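You operate a simulated robot arm through the tools that you are given. There is no shell and no other tool.

You are at the controls of a simulated robot arm. One attempt, no reset.

TASK
Put things in order on the top of the packing bench. At the end: the grey cylinder stands where the black pad stood; the white tin (marked "RESIN") is on the beige flat board; the black pad stands on top of the beige tan block; the yellow padlock stands where the grey cylinder stood; whatever was shut is shut again. Leave all else as you found it, and nothing knocked over. Set down upright: white tin.

It is judged by the outcome, as a careful person would: the job done as asked, and still so three seconds after it is handed in. It fails if anything else is knocked over, pushed out of place, dropped, spilled or broken.

THE ROBOT
A 5-joint arm with a two-finger parallel gripper, fixed in place. Base frame: the origin is at the foot of the arm, x ahead of it, y to its left, z up; the work surface is at about z = 0. Units: m, degrees, N and s.
With the tool pointing down near the work surface it reaches from about 0.26 to 0.68 m from the base axis. Its first joint turns from -66.0 to 66.0 degrees. The tool tilts only in the upright plane through the base axis and itself; it spins freely about its own axis. Payload 2.9 kg.
Tool frame: the origin (TCP) lies between the finger pads and is the grasp point; the fingertips stand 0.03 m ahead of it; z points along the fingers, y is the line along which they close. Largest opening 0.11 m; finger width 0.02, thickness 0.01; the body of the gripper, 0.048 by 0.112 m, starts 0.055 m behind the TCP.
Orientation is that of the tool frame in the base frame, as a unit quaternion [x, y, z, w]. With the fingers straight down and closing along the base's y, the tool's x points along the base's -x, its y along +y and its z along -z.

THE INTERFACE
- The arm moves only by the tool send_rows. Its argument "motion" is a list of rows, each a list of 6 numbers: the shift along the tool's x, y, z in m, then the turn, a rotation vector about the tool's x, y, z in degrees. In form: [[x, y, z, wx, wy, wz], ...]. A call has 1 to 20 rows; each row shifts and turns the commanded pose from where the row before left it, along the tool's axes as they then stand. "fingers" is the gripper command, from -1 (fully open) to 1 (shut), values between in proportion, set as the call begins (left out, the last holds). Rows are played at 5 a second. More than 0.05 m and 8.6 degrees between two rows, or a gripper value outside its range, and nothing of the call is played. Where a pose cannot be reached the arm comes as near as it can. A force on the tool above 40 N (or 10 N above the force at the start of the call, whichever is more), or a blocked arm, ends the call early, and 0.2 s more pass. Each finger travels about 0.108 m/s and halts on what it meets, pressing with about 31 N; the grip force reading is that of the motor and also rises with nothing between the fingers. The clock runs only during rows and for 0.2 s after the last one: add rows that do not move to give the fingers time. It gives the time, the measured TCP pose, the force on the tool (base axes), the opening and the grip force at its end, in the units of the frame above (readings bear some noise), with the torque about the TCP (base axes, N m) and any sound that the robot's microphone picked up.
- Cameras (640 x 400 px; columns grow to the right, rows downward): "scene" is fixed at [0.0495, -0.4904, 0.5789]; the picture's right is [0.38, -0.92, 0.00], its down [-0.72, -0.29, -0.63] and it looks along [0.58, 0.24, -0.78] (base axes); focal length 303 px, centre (320, 200). "wrist" rides on the gripper at [0.072, 0.017, -0.103] in the tool frame; the picture's right is [-0.23, 0.97, 0.00], its down [-0.76, -0.18, -0.62] and it looks along [-0.61, -0.14, 0.78] (tool axes); focal length 222 px, centre (320, 200). There is no depth. A picture from a camera that has moved, and an enlarged one, comes with that camera's place and axes in the base frame and with its lens.
- snapshot(camera): a new picture of that camera. It takes no simulated time.
- inspect(camera, box): a new picture of the part [left, top, right, bottom] of that camera's present view, enlarged. It takes no simulated time.
- sign_off(): hands the job in; it is judged then, once.

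Nothing tells you positions but the pictures and the camera data. Unless the task says otherwise, let go and move clear before handing in.

The tools are called after "Call:" by a JSON object that holds its "name" and its "arguments". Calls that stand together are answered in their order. send_rows: Moves the arm, as the interface text tells. Its arguments: {"type":"object","properties":{"motion":{"type":"array"},"fingers":{"type":"number"}},"required":["motion"]} The other tools are called the same way: snapshot (camera) takes a picture; inspect (camera, box) takes an enlarged picture of a part of a camera's view; sign_off () hands the job in.

At the start:

```text
time: 0.0
position: [0.4151, -0.0725, 0.2531]
tcp_rot: [0.001, 1.0, 0.0, -0.001]
ft_force: [-0.7, 0.1, 0.2]
torque: [0.03, -0.01, 0.03]
gripper_width: 0.1102
grasp_force: 0.1
```

scene: 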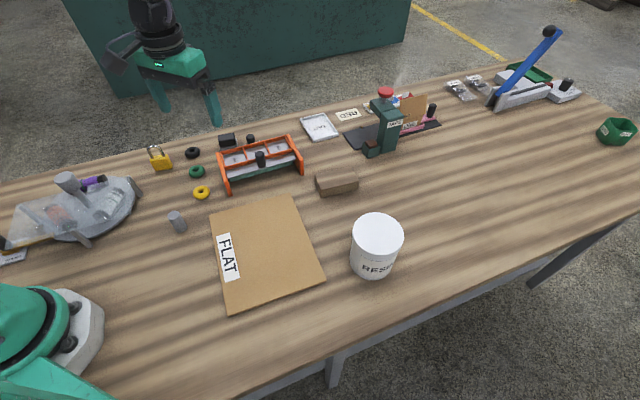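
wrist: 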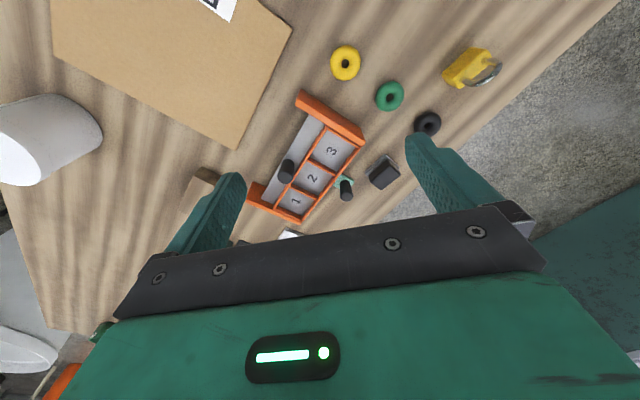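

I see the bench with a board marked FLAT, a white tin, a tan block, a grey cylinder, a padlock, and an orange tray with a black pad behind it. I'll look closer at each before moving.

Call:
{"name": "inspect", "arguments": {"camera": "scene", "box": [120, 100, 320, 225]}}

Call:
{"name": "inspect", "arguments": {"camera": "scene", "box": [300, 70, 460, 200]}}

Call:
{"name": "inspect", "arguments": {"camera": "scene", "box": [200, 160, 440, 310]}}

Call:
{"name": "inspect", "arguments": {"camera": "scene", "box": [0, 140, 200, 265]}}

Call:
{"name": "inspect", "arguments": {"camera": "wrist", "box": [220, 30, 520, 230]}}

Call:
{"name": "inspect", "arguments": {"camera": "scene", "box": [430, 20, 640, 150]}}

```text
3.20 times, centred on (220, 162) of scene
camera zoom: at [0.0495, -0.4904, 0.5789], right [0.38, -0.92, 0.0], down [-0.72, -0.29, -0.63], along [0.58, 0.24, -0.78], focal length 971 px, centre (640, 320)
```

zoom: 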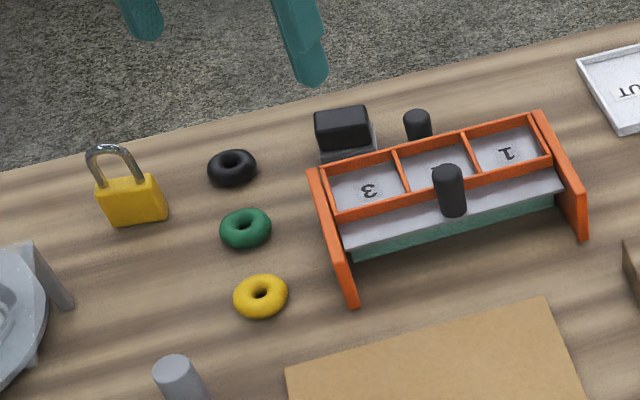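

```text
3.08 times, centred on (380, 135) of scene
camera zoom: at [0.0495, -0.4904, 0.5789], right [0.38, -0.92, 0.0], down [-0.72, -0.29, -0.63], along [0.58, 0.24, -0.78], focal length 933 px, centre (135, 400)
```

zoom: 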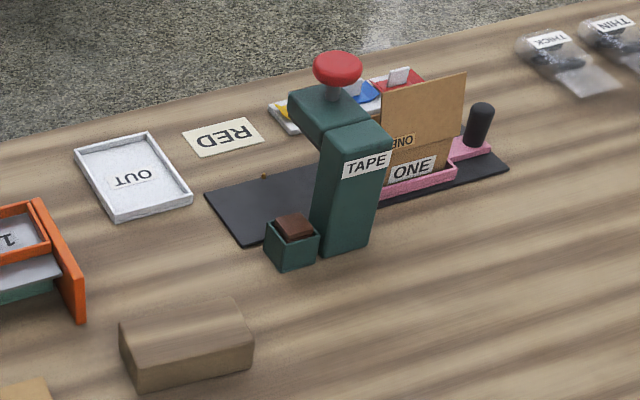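

```text
2.67 times, centred on (320, 235) of scene
camera zoom: at [0.0495, -0.4904, 0.5789], right [0.38, -0.92, 0.0], down [-0.72, -0.29, -0.63], along [0.58, 0.24, -0.78], focal length 809 px, centre (320, 107)
```

zoom: 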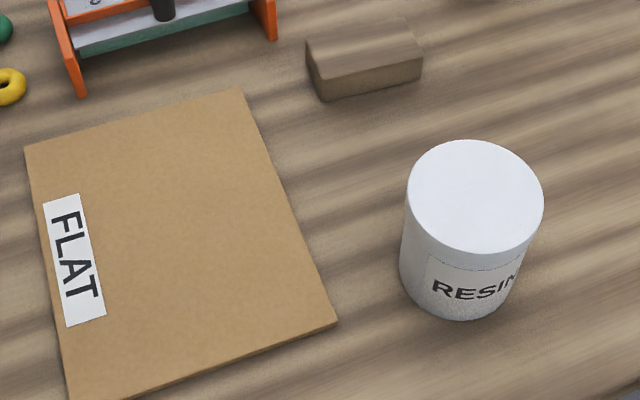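

```text
3.20 times, centred on (100, 202) of scene
camera zoom: at [0.0495, -0.4904, 0.5789], right [0.38, -0.92, 0.0], down [-0.72, -0.29, -0.63], along [0.58, 0.24, -0.78], focal length 971 px, centre (1024, 192)
```

zoom: 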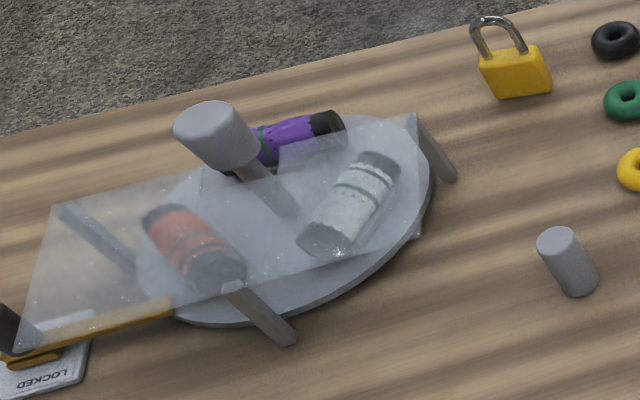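

```text
2.00 times, centred on (370, 130) of wrist
camera zoom: at [0.3426, -0.0548, 0.3571], right [0.23, 0.97, 0.0], down [0.76, -0.18, 0.62], along [0.61, -0.14, -0.78], focal length 444 px, centre (220, 340)
```

zoom: 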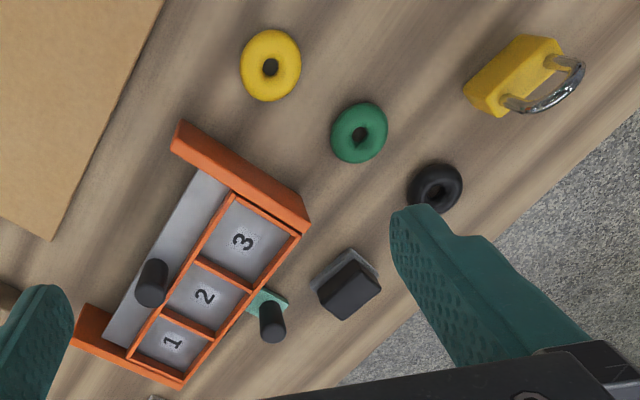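

```text
3.05 times, centred on (535, 85) of scene
camera zoom: at [0.0495, -0.4904, 0.5789], right [0.38, -0.92, 0.0], down [-0.72, -0.29, -0.63], along [0.58, 0.24, -0.78], focal length 924 px, centre (-335, 550)
```

zoom: 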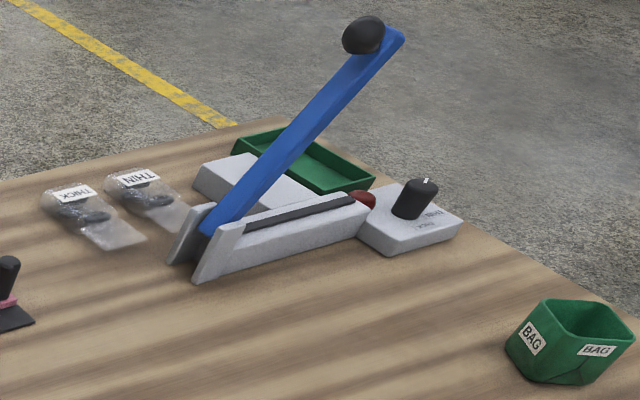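

The black item behind the orange tray looks like the black pad, near (0.565, 0.005). The cylinder is near (0.287, -0.048), the padlock near (0.43, 0.12), the tan block near (0.53, -0.35) and the tin near (0.36, -0.48). I'll move the wrist camera over the pad for a closer look.

Call:
{"name": "send_rows", "arguments": {"motion": [[-0.02, 0.02, 0.0, 0, 0, 0], [-0.02, 0.02, 0.01, 0, 0, 0], [0, 0.02, 0.01, 0, 0, 0], [0, 0, 0, 0, 0, 0]], "fingers": -1}}

Call:
{"name": "snapshot", "arguments": {"camera": "wrist"}}

Call:
{"name": "inspect", "arguments": {"camera": "wrist", "box": [260, 90, 420, 190]}}

Call:
{"name": "inspect", "arguments": {"camera": "scene", "box": [200, 120, 280, 170]}}

```text
time: 1.0
position: [0.4546, -0.0126, 0.234]
tcp_rot: [-0.001, 1.0, 0.0, 0.0]
ft_force: [-0.3, 0.3, 0.5]
torque: [-0.01, 0.02, -0.01]
gripper_width: 0.1097
grasp_force: 0.0
```

```text
taken
camera wrist: at [0.3821, 0.0055, 0.3374], right [0.23, 0.97, 0.0], down [0.76, -0.18, 0.62], along [0.61, -0.14, -0.78], focal length 222 px, centre (320, 200)
```

wrist: 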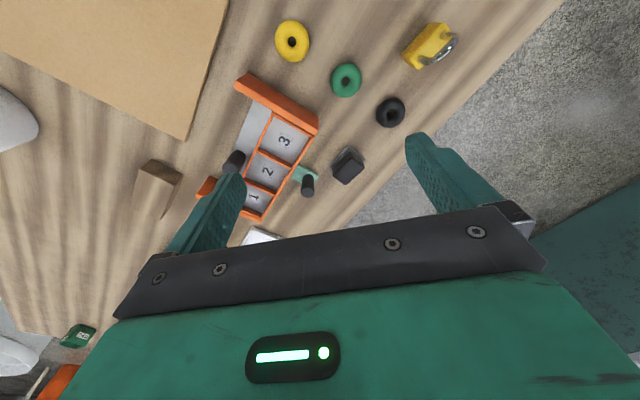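

```text
4.00 times, centred on (340, 140) of wrist
camera zoom: at [0.3821, 0.0055, 0.3374], right [0.23, 0.97, 0.0], down [0.76, -0.18, 0.62], along [0.61, -0.14, -0.78], focal length 888 px, centre (240, 440)
```

zoom: 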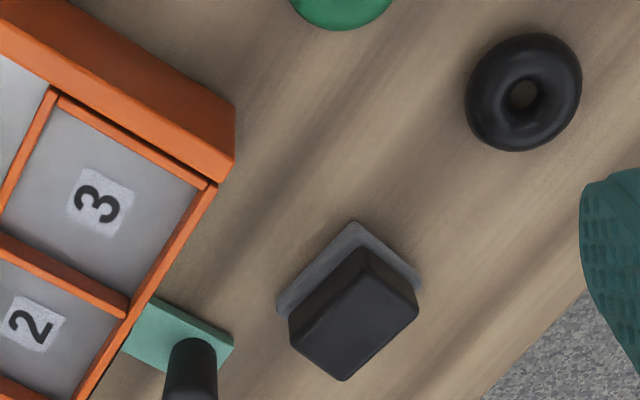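

```text
8.00 times, centred on (240, 145) of scene
camera zoom: at [0.0495, -0.4904, 0.5789], right [0.38, -0.92, 0.0], down [-0.72, -0.29, -0.63], along [0.58, 0.24, -0.78], focal length 2427 px, centre (960, 640)
```

zoom: 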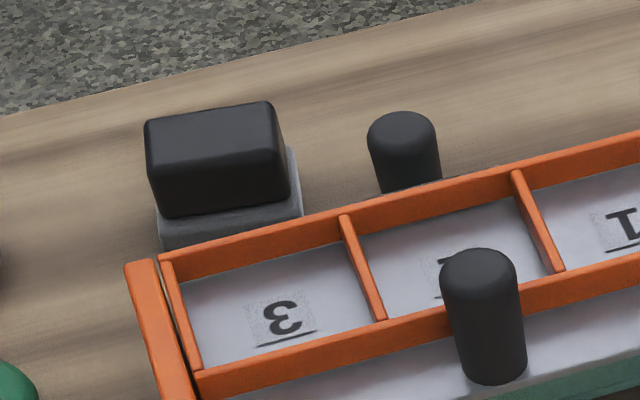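

The black pad has a black grip on a grey base. Its base is about 47 x 39 mm, centred near (0.575, 0.008), with the long side at about -53°. I'll go above it, spin to close along the long side clear of the tray, and look again.

Call:
{"name": "send_rows", "arguments": {"motion": [[-0.03, 0.005, 0.015, 0, 0, 0], [-0.03, 0.005, 0.015, 0, 0, 0], [-0.03, 0.005, 0.015, 0, 0, 0], [-0.03, 0.005, 0.019, 0, 0, 0], [0, 0, 0, 0, 0, -7.5], [0, 0, 0, 0, 0, -7.5], [0, 0, 0, 0, 0, -7.5], [0, 0, 0, 0, 0, -7.5], [0, 0, 0, 0, 0, -7.5], [0, 0, 0, 0, 0, 0]], "fingers": -0.4}}

Call:
{"name": "snapshot", "arguments": {"camera": "wrist"}}

Call:
{"name": "inspect", "arguments": {"camera": "wrist", "box": [240, 60, 400, 160]}}

Call:
{"name": "snapshot", "arguments": {"camera": "scene"}}

```text
time: 3.2
position: [0.5746, 0.0084, 0.168]
tcp_rot: [-0.322, 0.947, 0.0, 0.0]
ft_force: [0.6, 0.0, 0.0]
torque: [-0.04, -0.04, 0.0]
gripper_width: 0.077
grasp_force: 0.1
```

```text
taken
camera wrist: at [0.5074, -0.0224, 0.2731], right [-0.41, 0.91, 0.0], down [0.71, 0.32, 0.62], along [0.57, 0.26, -0.78], focal length 222 px, centre (320, 200)
```

wrist: 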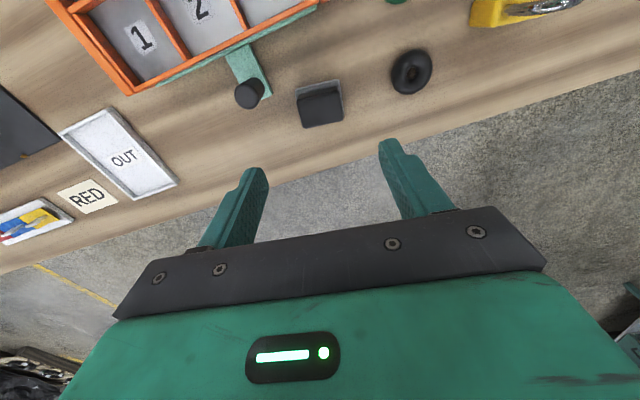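

```text
4.00 times, centred on (320, 110) of wrist
camera zoom: at [0.5074, -0.0224, 0.2731], right [-0.41, 0.91, 0.0], down [0.71, 0.32, 0.62], along [0.57, 0.26, -0.78], focal length 888 px, centre (320, 560)
```

zoom: 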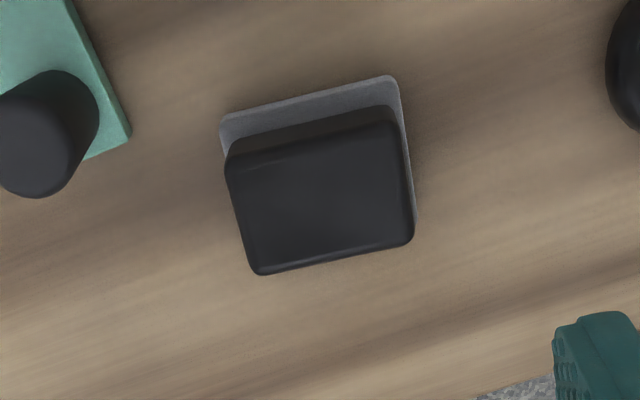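

```text
taken
```

scene: 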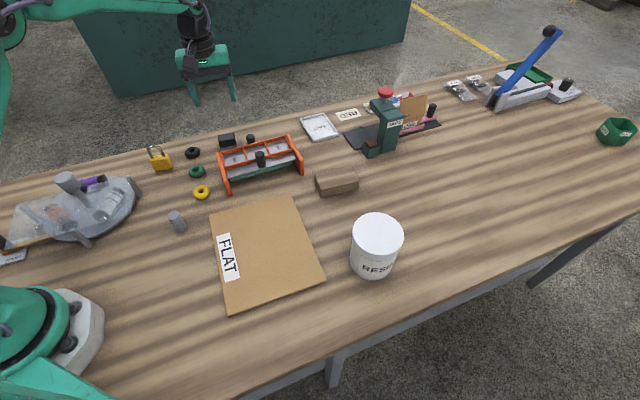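

The pad is squared to the fingers and centred under the TCP, and is about 28 mm tall. I'll descend with the fingertips about 1 cm above the bench, then check before closing.

Call:
{"name": "send_rows", "arguments": {"motion": [[0, -0.0005, 0.025, 0, 0, 0], [0, -0.0005, 0.025, 0, 0, 0], [0, 0, 0.025, 0, 0, 0], [0, 0, 0.02, 0, 0, 0], [0, 0, 0.015, 0, 0, 0], [0, 0, 0.01, 0, 0, 0], [0, 0, 0.005, 0, 0, 0], [0, 0, 0, 0, 0, 0]]}}

Call:
{"name": "snapshot", "arguments": {"camera": "wrist"}}

Call:
{"name": "inspect", "arguments": {"camera": "scene", "box": [180, 90, 300, 170]}}

```text
time: 5.0
position: [0.5756, 0.0077, 0.0431]
tcp_rot: [-0.322, 0.947, 0.0, 0.001]
ft_force: [-0.5, 0.1, 0.4]
torque: [-0.01, 0.01, 0.03]
gripper_width: 0.0769
grasp_force: 0.1
```

```text
taken
camera wrist: at [0.5076, -0.0233, 0.1478], right [-0.41, 0.91, 0.0], down [0.71, 0.32, 0.62], along [0.57, 0.26, -0.78], focal length 222 px, centre (320, 200)
```

wrist: 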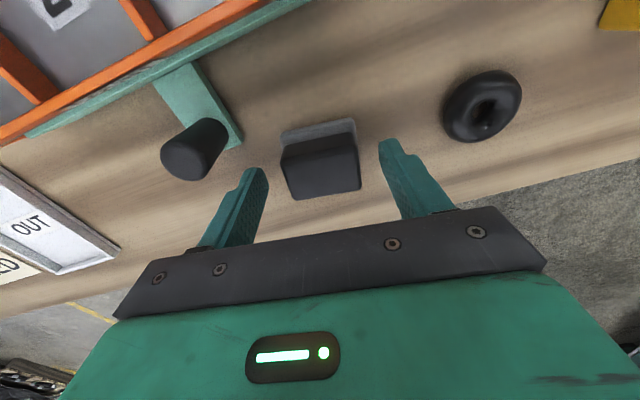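

```text
5.00 times, centred on (240, 130) of scene
camera zoom: at [0.0495, -0.4904, 0.5789], right [0.38, -0.92, 0.0], down [-0.72, -0.29, -0.63], along [0.58, 0.24, -0.78], focal length 1517 px, centre (720, 550)
```

zoom: 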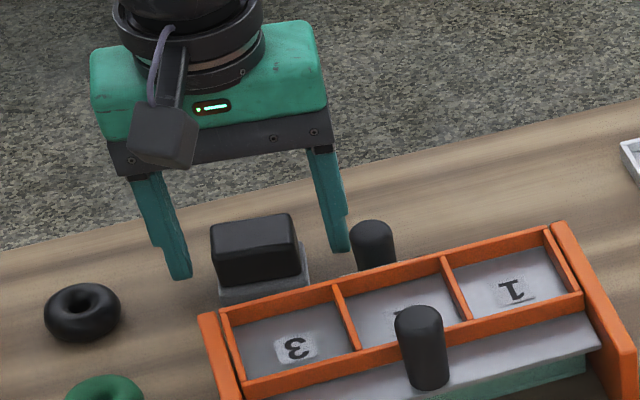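

The pad sits centred between the open fingers, with the knob and ring clear. I'll go 3 mm lower and close.

Call:
{"name": "send_rows", "arguments": {"motion": [[0, 0, 0.003, 0, 0, 0], [0, 0, 0, 0, 0, 0]]}}

Call:
{"name": "send_rows", "arguments": {"motion": [[0, 0, 0, 0, 0, 0], [0, 0, 0, 0, 0, 0], [0, 0, 0, 0, 0, 0], [0, 0, 0, 0, 0, 0]], "fingers": 1}}

Call:
{"name": "inspect", "arguments": {"camera": "wrist", "box": [200, 80, 440, 230]}}

```text
time: 5.6
position: [0.5759, 0.0079, 0.0417]
tcp_rot: [-0.322, 0.947, 0.0, 0.0]
ft_force: [-0.5, 0.0, 0.0]
torque: [0.01, 0.01, 0.01]
gripper_width: 0.0769
grasp_force: 0.0
```

```text
time: 6.6
position: [0.5743, 0.0083, 0.0405]
tcp_rot: [-0.322, 0.947, 0.0, 0.0]
ft_force: [-0.4, 0.7, -0.8]
torque: [0.05, 0.03, 0.0]
gripper_width: 0.0491
grasp_force: 30.8
```

```text
2.67 times, centred on (320, 155) of wrist
camera zoom: at [0.5076, -0.0232, 0.1451], right [-0.41, 0.91, 0.0], down [0.71, 0.32, 0.62], along [0.57, 0.26, -0.78], focal length 592 px, centre (320, 320)
```

zoom: 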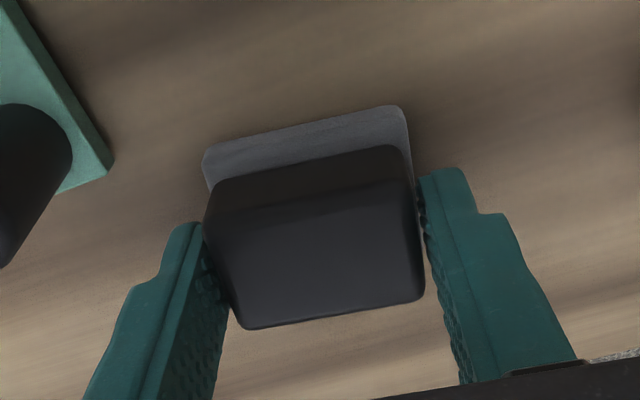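

Gripped at 49 mm with 31 N. I'll lift slowly and check that the grey base comes with it.

Call:
{"name": "send_rows", "arguments": {"motion": [[0, 0, -0.005, 0, 0, 0], [0, 0, -0.01, 0, 0, 0], [0, 0, -0.015, 0, 0, 0], [0, 0, -0.02, 0, 0, 0], [0, 0, -0.02, 0, 0, 0], [0, 0, 0, 0, 0, 0]]}}

Call:
{"name": "inspect", "arguments": {"camera": "wrist", "box": [200, 80, 440, 230]}}

Call:
{"name": "inspect", "arguments": {"camera": "scene", "box": [180, 60, 300, 180]}}

```text
time: 8.0
position: [0.5766, 0.0077, 0.112]
tcp_rot: [-0.321, 0.947, 0.0, 0.0]
ft_force: [-0.4, 0.2, -0.5]
torque: [-0.02, -0.01, 0.01]
gripper_width: 0.0002
grasp_force: 30.8
```

```text
2.67 times, centred on (320, 155) of wrist
camera zoom: at [0.5075, -0.0233, 0.2156], right [-0.41, 0.91, 0.0], down [0.71, 0.32, 0.62], along [0.57, 0.26, -0.78], focal length 592 px, centre (320, 320)
```

zoom: 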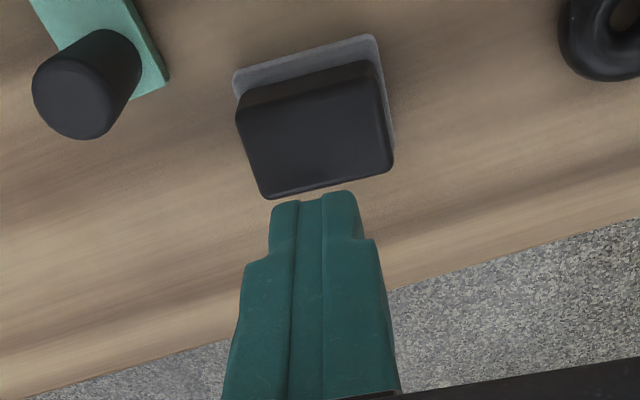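

```text
3.33 times, centred on (240, 120) of scene
camera zoom: at [0.0495, -0.4904, 0.5789], right [0.38, -0.92, 0.0], down [-0.72, -0.29, -0.63], along [0.58, 0.24, -0.78], focal length 1011 px, centre (587, 467)
```

zoom: 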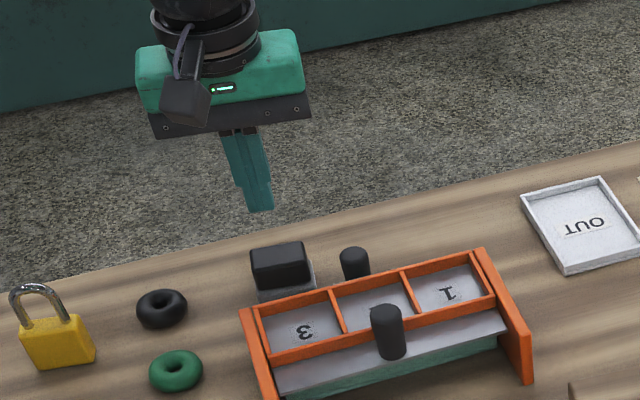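

The fingers slipped off. The pad is still standing in almost the same place, so my grip was too high on its rounded top. I'll open, re-centre and grip lower around the grey base.

Call:
{"name": "send_rows", "arguments": {"motion": [[0, 0, 0, 0, 0, 0], [0, 0, 0, 0, 0, 0], [-0.002, -0.0018, 0, 0, 0, 0], [0, 0, 0.02, 0, 0, 0], [0, 0, 0.02, 0, 0, 0], [0, 0, 0.015, 0, 0, 0], [0, 0, 0.01, 0, 0, 0], [0, 0, 0.005, 0, 0, 0], [0, 0, 0, 0, 0, 0]], "fingers": -0.4}}

Call:
{"name": "inspect", "arguments": {"camera": "wrist", "box": [200, 80, 440, 230]}}

Call:
{"name": "inspect", "arguments": {"camera": "scene", "box": [200, 110, 280, 160]}}

```text
time: 10.0
position: [0.5792, 0.0071, 0.0402]
tcp_rot: [-0.322, 0.947, 0.0, 0.0]
ft_force: [-0.3, 0.1, 0.2]
torque: [-0.01, -0.01, -0.01]
gripper_width: 0.0772
grasp_force: 0.1
```

```text
2.67 times, centred on (320, 155) of wrist
camera zoom: at [0.5108, -0.0232, 0.1455], right [-0.41, 0.91, 0.0], down [0.71, 0.32, 0.62], along [0.57, 0.26, -0.78], focal length 592 px, centre (320, 320)
```

zoom: 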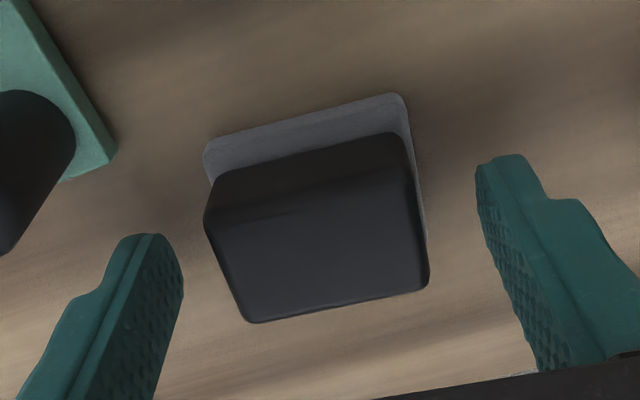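

```text
8.00 times, centred on (240, 135) of scene
camera zoom: at [0.0495, -0.4904, 0.5789], right [0.38, -0.92, 0.0], down [-0.72, -0.29, -0.63], along [0.58, 0.24, -0.78], focal length 2427 px, centre (960, 720)
```

zoom: 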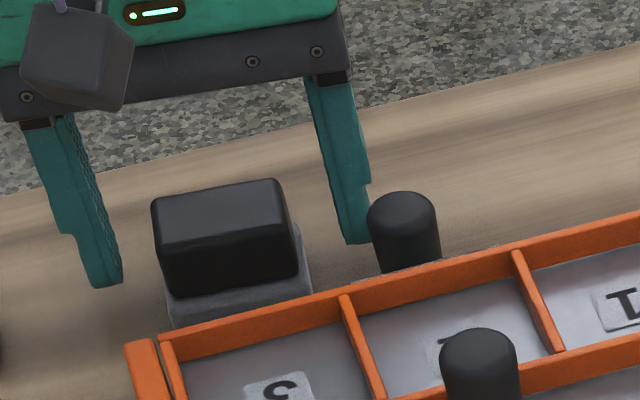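

The pad is centred between the fingers and only turned 1–2°. I'll lower to grip the full height and close.

Call:
{"name": "send_rows", "arguments": {"motion": [[0, 0, 0.004, 0, 0, 0], [0, 0, 0.003, 0, 0, 0], [0, 0, 0, 0, 0, 0]]}}

Call:
{"name": "send_rows", "arguments": {"motion": [[0, 0, 0, 0, 0, 0], [0, 0, 0, 0, 0, 0], [0, 0, 0, 0, 0, 0], [0, 0, 0, 0, 0, 0]], "fingers": 1}}

Call:
{"name": "send_rows", "arguments": {"motion": [[0, 0, -0.003, 0, 0, 0], [0, 0, -0.004, 0, 0, 0], [0, 0, 0, 0, 0, 0]]}}

Call:
{"name": "inspect", "arguments": {"camera": "wrist", "box": [200, 80, 440, 230]}}

Call:
{"name": "inspect", "arguments": {"camera": "scene", "box": [200, 110, 280, 160]}}

```text
time: 10.8
position: [0.5788, 0.0064, 0.0339]
tcp_rot: [-0.321, 0.947, 0.0, 0.0]
ft_force: [0.1, -0.1, -0.6]
torque: [0.01, 0.02, -0.03]
gripper_width: 0.0771
grasp_force: 0.2
```

```text
time: 11.8
position: [0.5786, 0.007, 0.0338]
tcp_rot: [-0.321, 0.947, 0.0, 0.0]
ft_force: [0.7, 0.3, -1.2]
torque: [0.0, -0.03, 0.03]
gripper_width: 0.0489
grasp_force: 31.2
```

```text
time: 12.6
position: [0.5791, 0.0075, 0.0414]
tcp_rot: [-0.321, 0.947, -0.001, 0.0]
ft_force: [0.5, -0.2, -0.8]
torque: [0.0, -0.01, 0.0]
gripper_width: 0.0488
grasp_force: 30.6
```

```text
2.67 times, centred on (320, 155) of wrist
camera zoom: at [0.5104, -0.0235, 0.1454], right [-0.41, 0.91, 0.0], down [0.71, 0.32, 0.62], along [0.57, 0.26, -0.78], focal length 592 px, centre (320, 320)
```

zoom: 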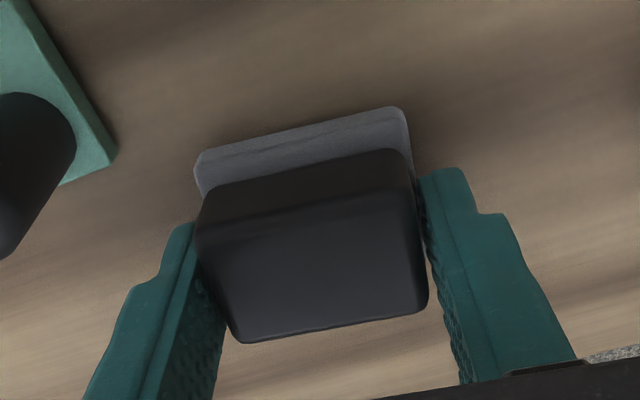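

```text
8.00 times, centred on (240, 135) of scene
camera zoom: at [0.0495, -0.4904, 0.5789], right [0.38, -0.92, 0.0], down [-0.72, -0.29, -0.63], along [0.58, 0.24, -0.78], focal length 2427 px, centre (960, 720)
```

zoom: 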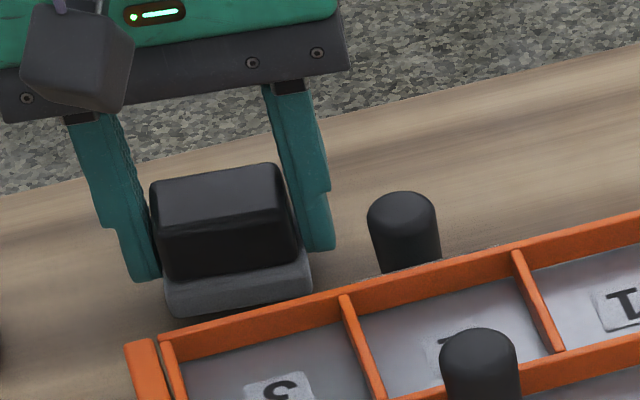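

Now the whole pad is in the grip, grey base included. I'll lift it slowly and check the width reading as it rises.

Call:
{"name": "send_rows", "arguments": {"motion": [[0, 0, -0.005, 0, 0, 0], [0, 0, -0.01, 0, 0, 0], [0, 0, -0.01, 0, 0, 0], [0, 0, -0.01, 0, 0, 0], [0, 0, -0.015, 0, 0, 0], [0, 0, -0.015, 0, 0, 0], [0, 0, -0.015, 0, 0, 0], [0, 0, -0.015, 0, 0, 0], [0, 0, -0.015, 0, 0, 0], [0, 0, 0, 0, 0, 0]]}}

Call:
{"name": "snapshot", "arguments": {"camera": "wrist"}}

Call:
{"name": "inspect", "arguments": {"camera": "scene", "box": [180, 60, 300, 180]}}

```text
time: 14.8
position: [0.5786, 0.0069, 0.1517]
tcp_rot: [-0.321, 0.947, 0.0, -0.001]
ft_force: [0.3, 0.0, -0.5]
torque: [-0.02, 0.04, 0.01]
gripper_width: 0.0488
grasp_force: 31.1
```

```text
taken
camera wrist: at [0.5101, -0.0232, 0.2559], right [-0.41, 0.91, 0.0], down [0.71, 0.32, 0.62], along [0.57, 0.26, -0.78], focal length 222 px, centre (320, 200)
```

wrist: 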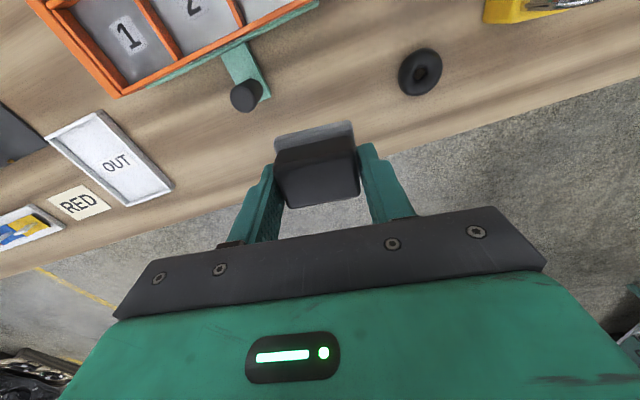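

```text
3.33 times, centred on (240, 120) of scene
camera zoom: at [0.0495, -0.4904, 0.5789], right [0.38, -0.92, 0.0], down [-0.72, -0.29, -0.63], along [0.58, 0.24, -0.78], focal length 1011 px, centre (587, 467)
```

zoom: 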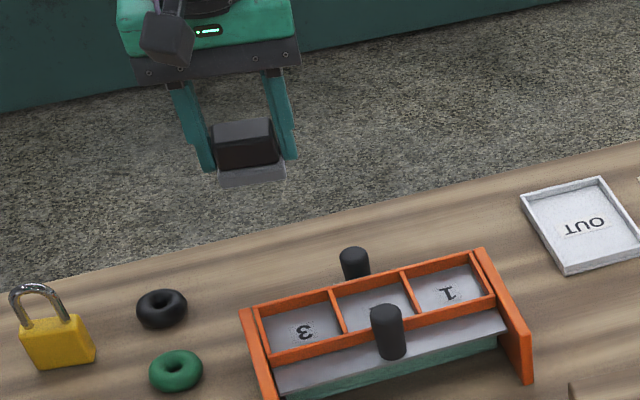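

The pad is held firmly at z≈0.15. Next I need the tan block's exact pose, so I'll zoom in on it.

Call:
{"name": "inspect", "arguments": {"camera": "scene", "box": [300, 160, 380, 210]}}

```text
8.00 times, centred on (340, 185) of scene
camera zoom: at [0.0495, -0.4904, 0.5789], right [0.38, -0.92, 0.0], down [-0.72, -0.29, -0.63], along [0.58, 0.24, -0.78], focal length 2427 px, centre (160, 320)
```

zoom: 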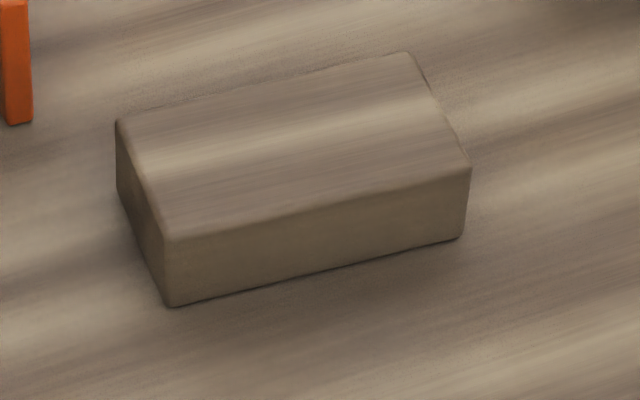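

The tan block's top is centred near (0.544, -0.3315) at z≈0.030, about 97 x 52 mm, with its long side at about -50°. I'll carry the pad there at height with a small spin to align.

Call:
{"name": "send_rows", "arguments": {"motion": [[0, 0, 0, 0, 0, -2.7], [0.00876, -0.00842, 0, 0, 0, 0], [0.00876, -0.00842, 0, 0, 0, 0], [0.01752, -0.01684, 0, 0, 0, 0], [0.01752, -0.01684, 0, 0, 0, 0], [0.01752, -0.01684, 0, 0, 0, 0], [0.01752, -0.01684, 0, 0, 0, 0], [0.01752, -0.01684, 0, 0, 0, 0], [0.01752, -0.01684, 0, 0, 0, 0], [0.01752, -0.01684, 0, 0, 0, 0], [0.01752, -0.01684, 0, 0, 0, 0], [0.01752, -0.01684, 0, 0, 0, 0], [0.01752, -0.01684, 0, 0, 0, 0], [0.01752, -0.01684, 0, 0, 0, 0], [0.01752, -0.01684, 0, 0, 0, 0], [0.00876, -0.00842, 0, 0, 0, 0], [0.00876, -0.00842, 0, 0, 0, 0], [0, 0, 0, 0, 0, 0]]}}

Call:
{"name": "snapshot", "arguments": {"camera": "wrist"}}

Call:
{"name": "snapshot", "arguments": {"camera": "scene"}}

```text
time: 18.6
position: [0.5424, -0.3315, 0.1505]
tcp_rot: [-0.344, 0.939, 0.0, 0.0]
ft_force: [0.9, -0.2, -0.4]
torque: [0.0, -0.03, 0.01]
gripper_width: 0.0489
grasp_force: 30.7
```

```text
taken
camera wrist: at [0.4759, -0.3649, 0.2547], right [-0.46, 0.89, 0.0], down [0.7, 0.36, 0.62], along [0.55, 0.28, -0.78], focal length 222 px, centre (320, 200)
```

wrist: 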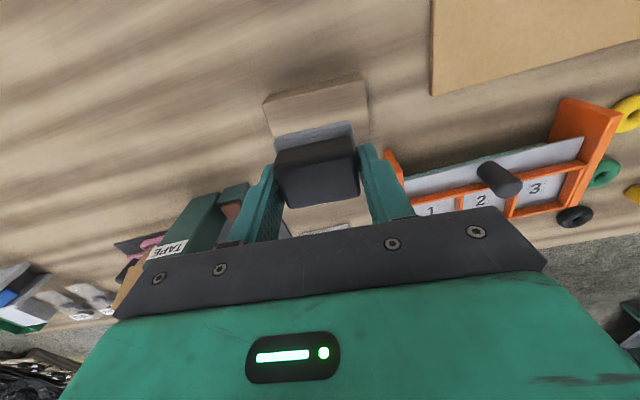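

```text
taken
```

scene: 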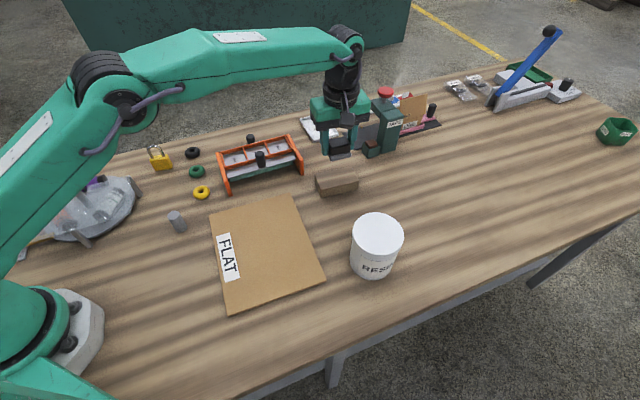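

Call:
{"name": "inspect", "arguments": {"camera": "wrist", "box": [240, 50, 400, 150]}}

```text
4.00 times, centred on (320, 100) of wrist
camera zoom: at [0.4759, -0.3649, 0.2547], right [-0.46, 0.89, 0.0], down [0.7, 0.36, 0.62], along [0.55, 0.28, -0.78], focal length 888 px, centre (320, 600)
```

zoom: 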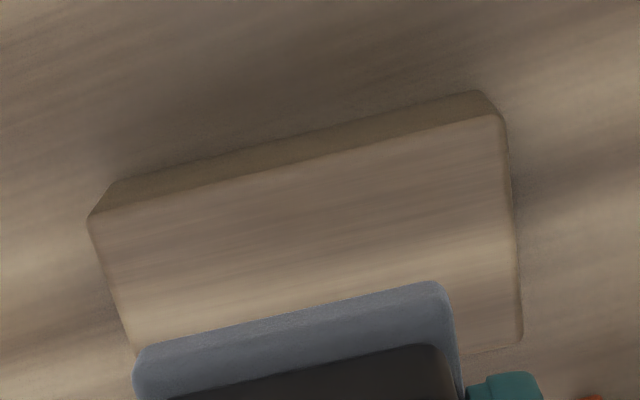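

The block is squared to the tool. I'll shift about 3 mm to centre and lower to just above its top.

Call:
{"name": "send_rows", "arguments": {"motion": [[-0.0032, -0.001, 0, 0, 0, 0], [0, 0, 0.015, 0, 0, 0], [0, 0, 0.02, 0, 0, 0], [0, 0, 0.02, 0, 0, 0], [0, 0, 0.013, 0, 0, 0], [0, 0, 0.008, 0, 0, 0], [0, 0, 0.004, 0, 0, 0], [0, 0, 0, 0, 0, 0]]}}

Call:
{"name": "inspect", "arguments": {"camera": "wrist", "box": [200, 80, 440, 230]}}

Call:
{"name": "inspect", "arguments": {"camera": "scene", "box": [290, 140, 390, 210]}}

```text
time: 20.4
position: [0.5466, -0.3303, 0.0693]
tcp_rot: [-0.344, 0.939, 0.001, -0.001]
ft_force: [0.4, -0.9, -1.7]
torque: [-0.01, -0.03, 0.02]
gripper_width: 0.049
grasp_force: 31.3
```

```text
2.67 times, centred on (320, 155) of wrist
camera zoom: at [0.4797, -0.3632, 0.175], right [-0.46, 0.89, 0.0], down [0.7, 0.36, 0.62], along [0.56, 0.28, -0.78], focal length 592 px, centre (320, 320)
```

zoom: 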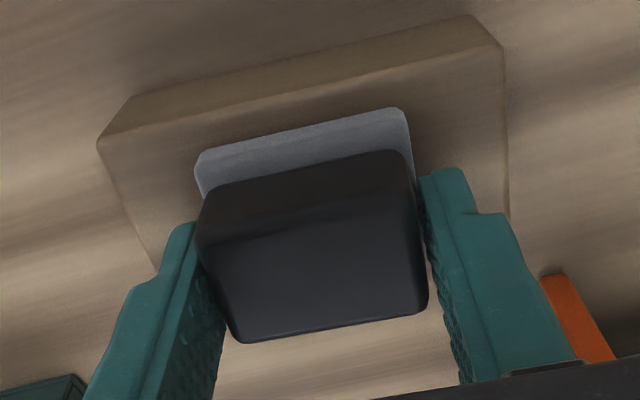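

```text
5.71 times, centred on (340, 175) of scene
camera zoom: at [0.0495, -0.4904, 0.5789], right [0.38, -0.92, 0.0], down [-0.72, -0.29, -0.63], along [0.58, 0.24, -0.78], focal length 1733 px, centre (206, 343)
```

zoom: 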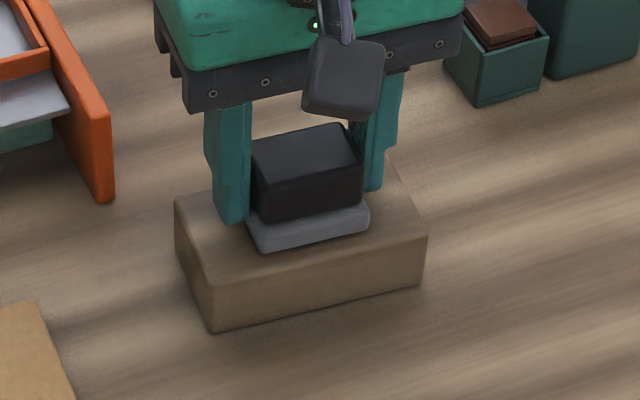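

The pad is just over the middle of the block. I'll lower in small steps until it touches.

Call:
{"name": "send_rows", "arguments": {"motion": [[0, 0, 0.002, 0, 0, 0], [0, 0, 0.001, 0, 0, 0], [0, 0, 0, 0, 0, 0]]}}

Call:
{"name": "send_rows", "arguments": {"motion": [[0, 0, 0.001, 0, 0, 0], [0, 0, 0.0005, 0, 0, 0], [0, 0, 0, 0, 0, 0]]}}

Call:
{"name": "inspect", "arguments": {"camera": "scene", "box": [290, 140, 390, 210]}}

```text
time: 21.2
position: [0.545, -0.3291, 0.0695]
tcp_rot: [-0.344, 0.939, -0.001, 0.0]
ft_force: [-2.0, 3.1, 8.6]
torque: [0.1, 0.15, -0.02]
gripper_width: 0.0488
grasp_force: 30.7
```

```text
time: 22.0
position: [0.547, -0.3306, 0.0679]
tcp_rot: [-0.343, 0.939, -0.001, 0.001]
ft_force: [-5.1, 3.7, 23.8]
torque: [0.17, 0.37, 0.01]
gripper_width: 0.0488
grasp_force: 30.4
```

```text
5.71 times, centred on (340, 175) of scene
camera zoom: at [0.0493, -0.4903, 0.579], right [0.38, -0.92, 0.0], down [-0.72, -0.29, -0.63], along [0.58, 0.24, -0.78], focal length 1733 px, centre (206, 343)
```

zoom: 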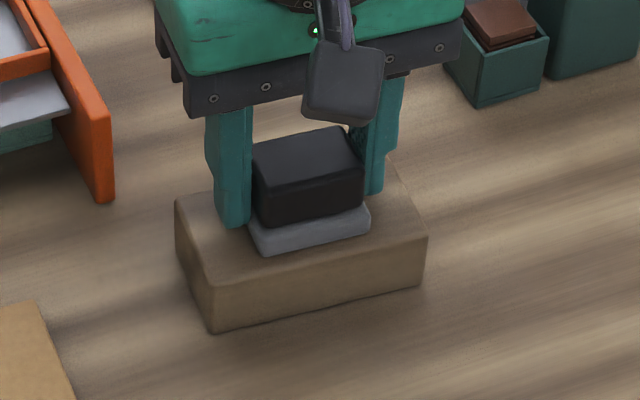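

Contact is made, with about 24 N pressing. I'll ease up slightly, then open the fingers.

Call:
{"name": "send_rows", "arguments": {"motion": [[0, 0, -0.001, 0, 0, 0], [0, 0, -0.0004, 0, 0, 0], [0, 0, 0, 0, 0, 0]]}}

Call:
{"name": "send_rows", "arguments": {"motion": [[0, 0, 0, 0, 0, 0], [0, 0, 0, 0, 0, 0], [0, 0, 0, 0, 0, 0]], "fingers": -0.4}}

Call:
{"name": "inspect", "arguments": {"camera": "scene", "box": [290, 140, 390, 210]}}

Call:
{"name": "inspect", "arguments": {"camera": "wrist", "box": [200, 80, 440, 230]}}

```text
time: 22.8
position: [0.5461, -0.3305, 0.0692]
tcp_rot: [-0.344, 0.939, -0.001, 0.002]
ft_force: [2.5, -1.7, 17.8]
torque: [-0.06, -0.03, 0.02]
gripper_width: 0.0491
grasp_force: 30.8
```

```text
time: 23.6
position: [0.547, -0.3306, 0.0681]
tcp_rot: [-0.344, 0.939, 0.001, 0.0]
ft_force: [0.3, 0.8, 0.7]
torque: [0.0, -0.04, 0.01]
gripper_width: 0.077
grasp_force: 0.0
```

```text
5.71 times, centred on (340, 175) of scene
camera zoom: at [0.0495, -0.4904, 0.5789], right [0.38, -0.92, 0.0], down [-0.72, -0.29, -0.63], along [0.58, 0.24, -0.78], focal length 1733 px, centre (206, 343)
```

zoom: 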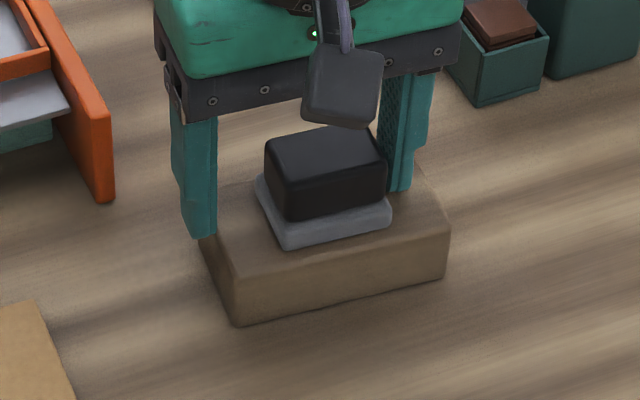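

```text
2.67 times, centred on (320, 155) of wrist
camera zoom: at [0.4794, -0.3631, 0.1714], right [-0.45, 0.89, 0.0], down [0.7, 0.36, 0.62], along [0.55, 0.28, -0.78], focal length 592 px, centre (320, 320)
```

zoom: 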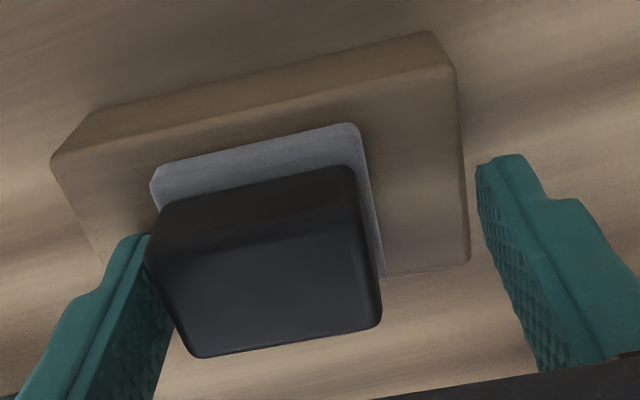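

The pad stands on the block, but the block was dragged about 12 mm when the fingers opened. I'll back the touching finger off, lift clear, and measure how far the block moved.

Call:
{"name": "send_rows", "arguments": {"motion": [[0, -0.004, 0, 0, 0, 0], [0, -0.008, 0, 0, 0, 0], [0, 0, -0.005, 0, 0, 0], [0, 0, -0.02, 0, 0, 0], [0, 0, -0.03, 0, 0, 0], [0, 0, -0.03, 0, 0, 0], [0, 0, 0, 0, 0, 0]]}}

Call:
{"name": "inspect", "arguments": {"camera": "scene", "box": [300, 160, 380, 210]}}

Call:
{"name": "inspect", "arguments": {"camera": "wrist", "box": [200, 30, 440, 180]}}

```text
time: 25.2
position: [0.5545, -0.339, 0.1535]
tcp_rot: [-0.344, 0.939, 0.0, 0.0]
ft_force: [-0.1, 0.1, -0.9]
torque: [0.01, 0.01, 0.0]
gripper_width: 0.0767
grasp_force: 0.0
```

```text
8.00 times, centred on (340, 185) of scene
camera zoom: at [0.0495, -0.4904, 0.5789], right [0.38, -0.92, 0.0], down [-0.72, -0.29, -0.63], along [0.58, 0.24, -0.78], focal length 2427 px, centre (160, 320)
```

zoom: 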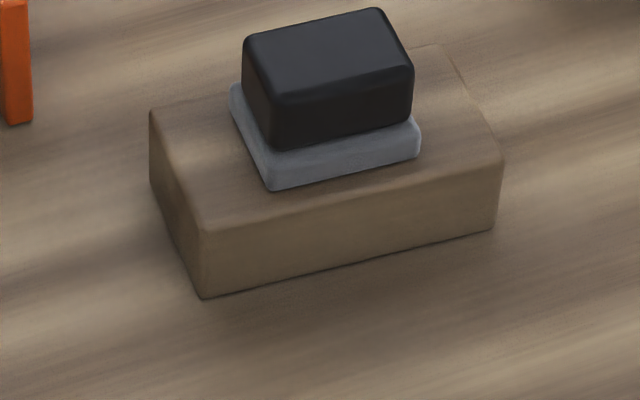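

```text
2.67 times, centred on (320, 105) of wrist
camera zoom: at [0.487, -0.3722, 0.2572], right [-0.46, 0.89, 0.0], down [0.7, 0.36, 0.62], along [0.55, 0.28, -0.78], focal length 592 px, centre (320, 453)
```

zoom: 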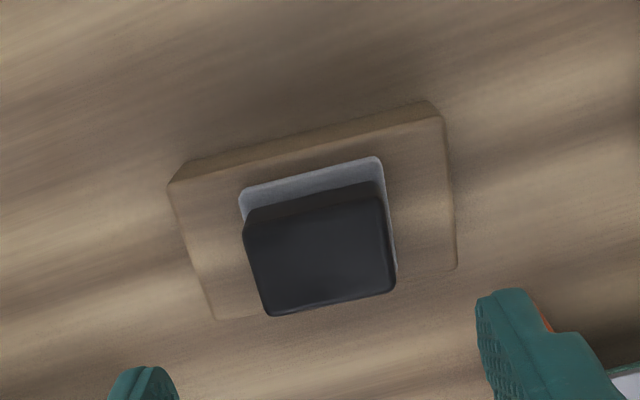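

The block moved about 11.5 mm along its length with no rotation, and the pad is still centred on it. I'll open fully, straddle the block's ends, and use one finger to push block and pad back to the original spot.

Call:
{"name": "send_rows", "arguments": {"motion": [[0, 0, 0, 0, 0, 0], [0, 0, 0, 0, 0, 0], [0, 0, 0, 0, 0, 0], [0, 0, 0.02, 0, 0, 0], [0, 0, 0.02, 0, 0, 0], [0, 0, 0.02, 0, 0, 0], [0, 0, 0, 0, 0, 0]], "fingers": -1}}

Call:
{"name": "snapshot", "arguments": {"camera": "wrist"}}

Call:
{"name": "inspect", "arguments": {"camera": "scene", "box": [290, 120, 410, 220]}}

```text
time: 26.8
position: [0.5533, -0.3387, 0.0916]
tcp_rot: [-0.343, 0.939, -0.001, 0.0]
ft_force: [-0.1, -0.5, 0.0]
torque: [0.01, 0.01, -0.01]
gripper_width: 0.1097
grasp_force: 0.1
```

```text
taken
camera wrist: at [0.4873, -0.3721, 0.1967], right [-0.46, 0.89, 0.0], down [0.7, 0.36, 0.62], along [0.56, 0.28, -0.78], focal length 222 px, centre (320, 200)
```

wrist: 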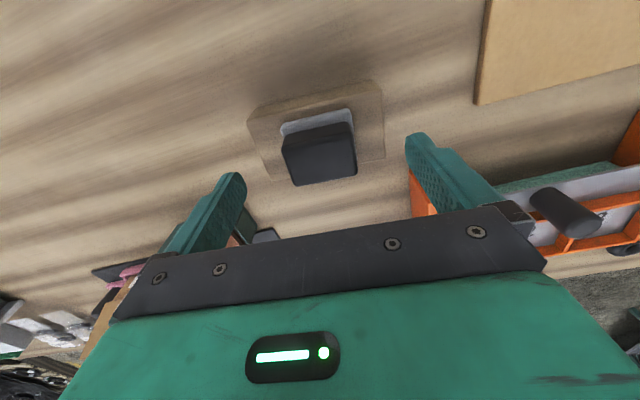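

```text
4.00 times, centred on (350, 170) of scene
camera zoom: at [0.0495, -0.4904, 0.5789], right [0.38, -0.92, 0.0], down [-0.72, -0.29, -0.63], along [0.58, 0.24, -0.78], focal length 1213 px, centre (200, 320)
```

zoom: 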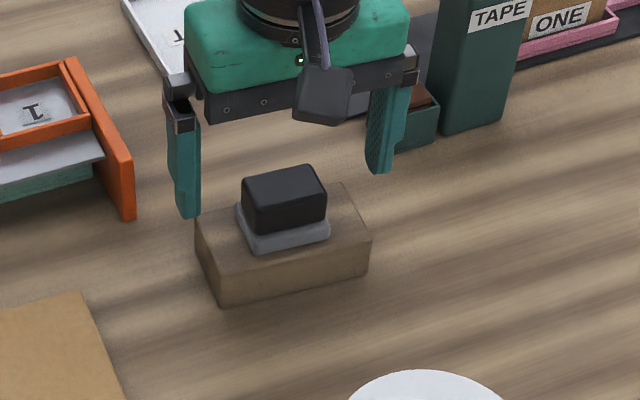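

The fingers straddle the block with the tape dispenser and tray well clear. I'll continue down beside the block ends.

Call:
{"name": "send_rows", "arguments": {"motion": [[0, 0, 0.015, 0, 0, 0], [0, 0, 0.013, 0, 0, 0], [0, 0, 0.01, 0, 0, 0], [0, 0, 0.008, 0, 0, 0], [0, 0, 0.004, 0, 0, 0], [0, 0, 0, 0, 0, 0]]}}

Call:
{"name": "inspect", "arguments": {"camera": "wrist", "box": [160, 60, 480, 260]}}

Call:
{"name": "inspect", "arguments": {"camera": "scene", "box": [290, 130, 390, 210]}}

```text
time: 28.2
position: [0.5549, -0.3395, 0.043]
tcp_rot: [-0.344, 0.939, 0.0, 0.0]
ft_force: [0.0, -1.1, 0.4]
torque: [-0.01, 0.02, 0.01]
gripper_width: 0.11
grasp_force: 0.0
```

```text
2.00 times, centred on (320, 160) of wrist
camera zoom: at [0.4872, -0.3723, 0.1468], right [-0.46, 0.89, 0.0], down [0.7, 0.36, 0.62], along [0.55, 0.28, -0.78], focal length 444 px, centre (320, 280)
```

zoom: 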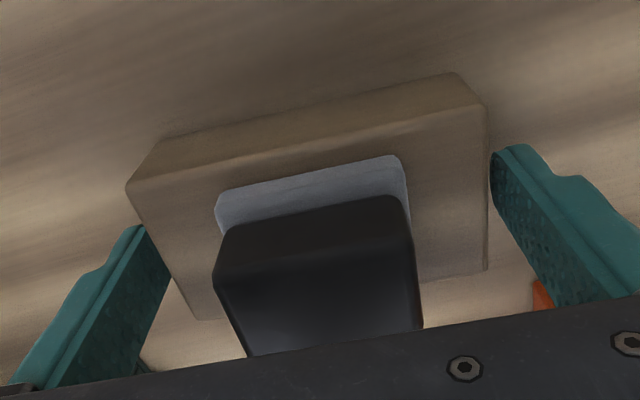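

```text
5.00 times, centred on (340, 170) of scene
camera zoom: at [0.0495, -0.4904, 0.5789], right [0.38, -0.92, 0.0], down [-0.72, -0.29, -0.63], along [0.58, 0.24, -0.78], focal length 1517 px, centre (220, 350)
```

zoom: 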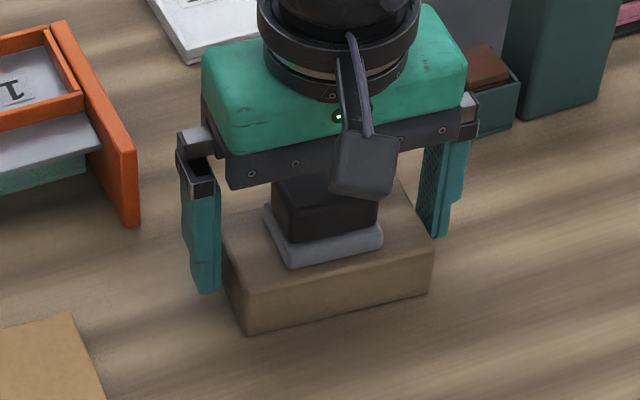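

Both fingers are beside the block ends and clear of it. Now I'll push slowly along tool +y, a bit short of the full distance, then check.

Call:
{"name": "send_rows", "arguments": {"motion": [[0, 0.002, 0, 0, 0, 0], [0, 0.002, 0, 0, 0, 0], [0, 0.002, 0, 0, 0, 0], [0, 0.002, 0, 0, 0, 0], [0, 0.002, 0, 0, 0, 0], [0, 0.002, 0, 0, 0, 0], [0, 0.002, 0, 0, 0, 0], [0, 0.001, 0, 0, 0, 0], [0, 0, 0, 0, 0, 0]]}}

Call:
{"name": "inspect", "arguments": {"camera": "scene", "box": [300, 160, 380, 210]}}

Call:
{"name": "inspect", "arguments": {"camera": "wrist", "box": [160, 60, 480, 260]}}

```text
time: 30.2
position: [0.5446, -0.3279, 0.0426]
tcp_rot: [-0.344, 0.939, 0.0, -0.001]
ft_force: [0.6, -1.0, -0.2]
torque: [0.0, 0.0, -0.02]
gripper_width: 0.11
grasp_force: 0.0
```

```text
8.00 times, centred on (340, 185) of scene
camera zoom: at [0.0495, -0.4904, 0.5789], right [0.38, -0.92, 0.0], down [-0.72, -0.29, -0.63], along [0.58, 0.24, -0.78], focal length 2427 px, centre (160, 320)
```

zoom: 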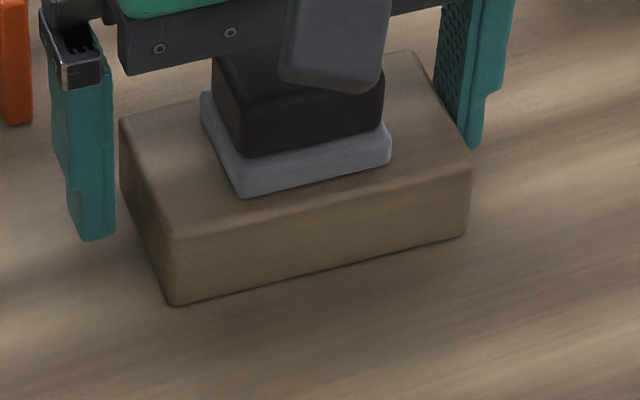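

```text
2.00 times, centred on (320, 160) of wrist
camera zoom: at [0.4775, -0.361, 0.1472], right [-0.46, 0.89, 0.0], down [0.7, 0.36, 0.62], along [0.55, 0.28, -0.78], focal length 444 px, centre (320, 280)
```

zoom: 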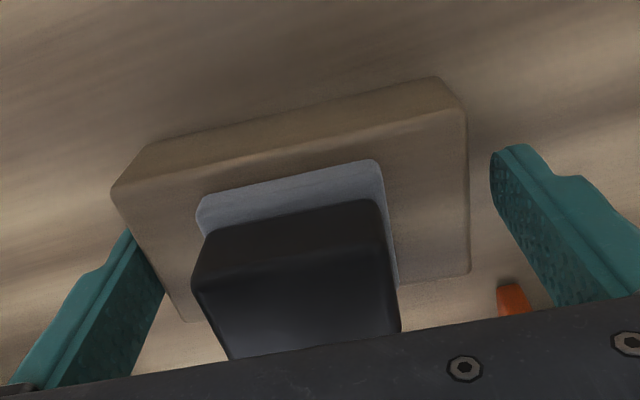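

The block is now within about 1.2 mm of its original outline. One more small push, then back off and raise.

Call:
{"name": "send_rows", "arguments": {"motion": [[0, 0.0007, 0, 0, 0, 0], [0, 0.0006, 0, 0, 0, 0], [0, 0, 0, 0, 0, 0]]}}

Call:
{"name": "inspect", "arguments": {"camera": "scene", "box": [300, 160, 380, 210]}}

```text
time: 31.0
position: [0.5433, -0.3275, 0.0422]
tcp_rot: [-0.344, 0.939, 0.0, 0.0]
ft_force: [0.4, -0.2, -0.3]
torque: [-0.01, -0.01, -0.02]
gripper_width: 0.11
grasp_force: 0.1
```

```text
8.00 times, centred on (340, 185) of scene
camera zoom: at [0.0495, -0.4904, 0.5789], right [0.38, -0.92, 0.0], down [-0.72, -0.29, -0.63], along [0.58, 0.24, -0.78], focal length 2427 px, centre (160, 320)
```

zoom: 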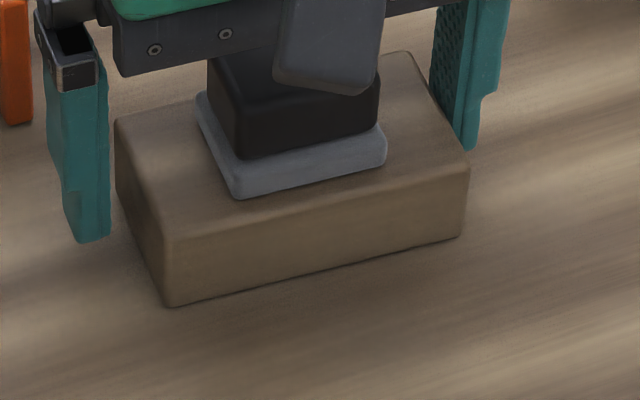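

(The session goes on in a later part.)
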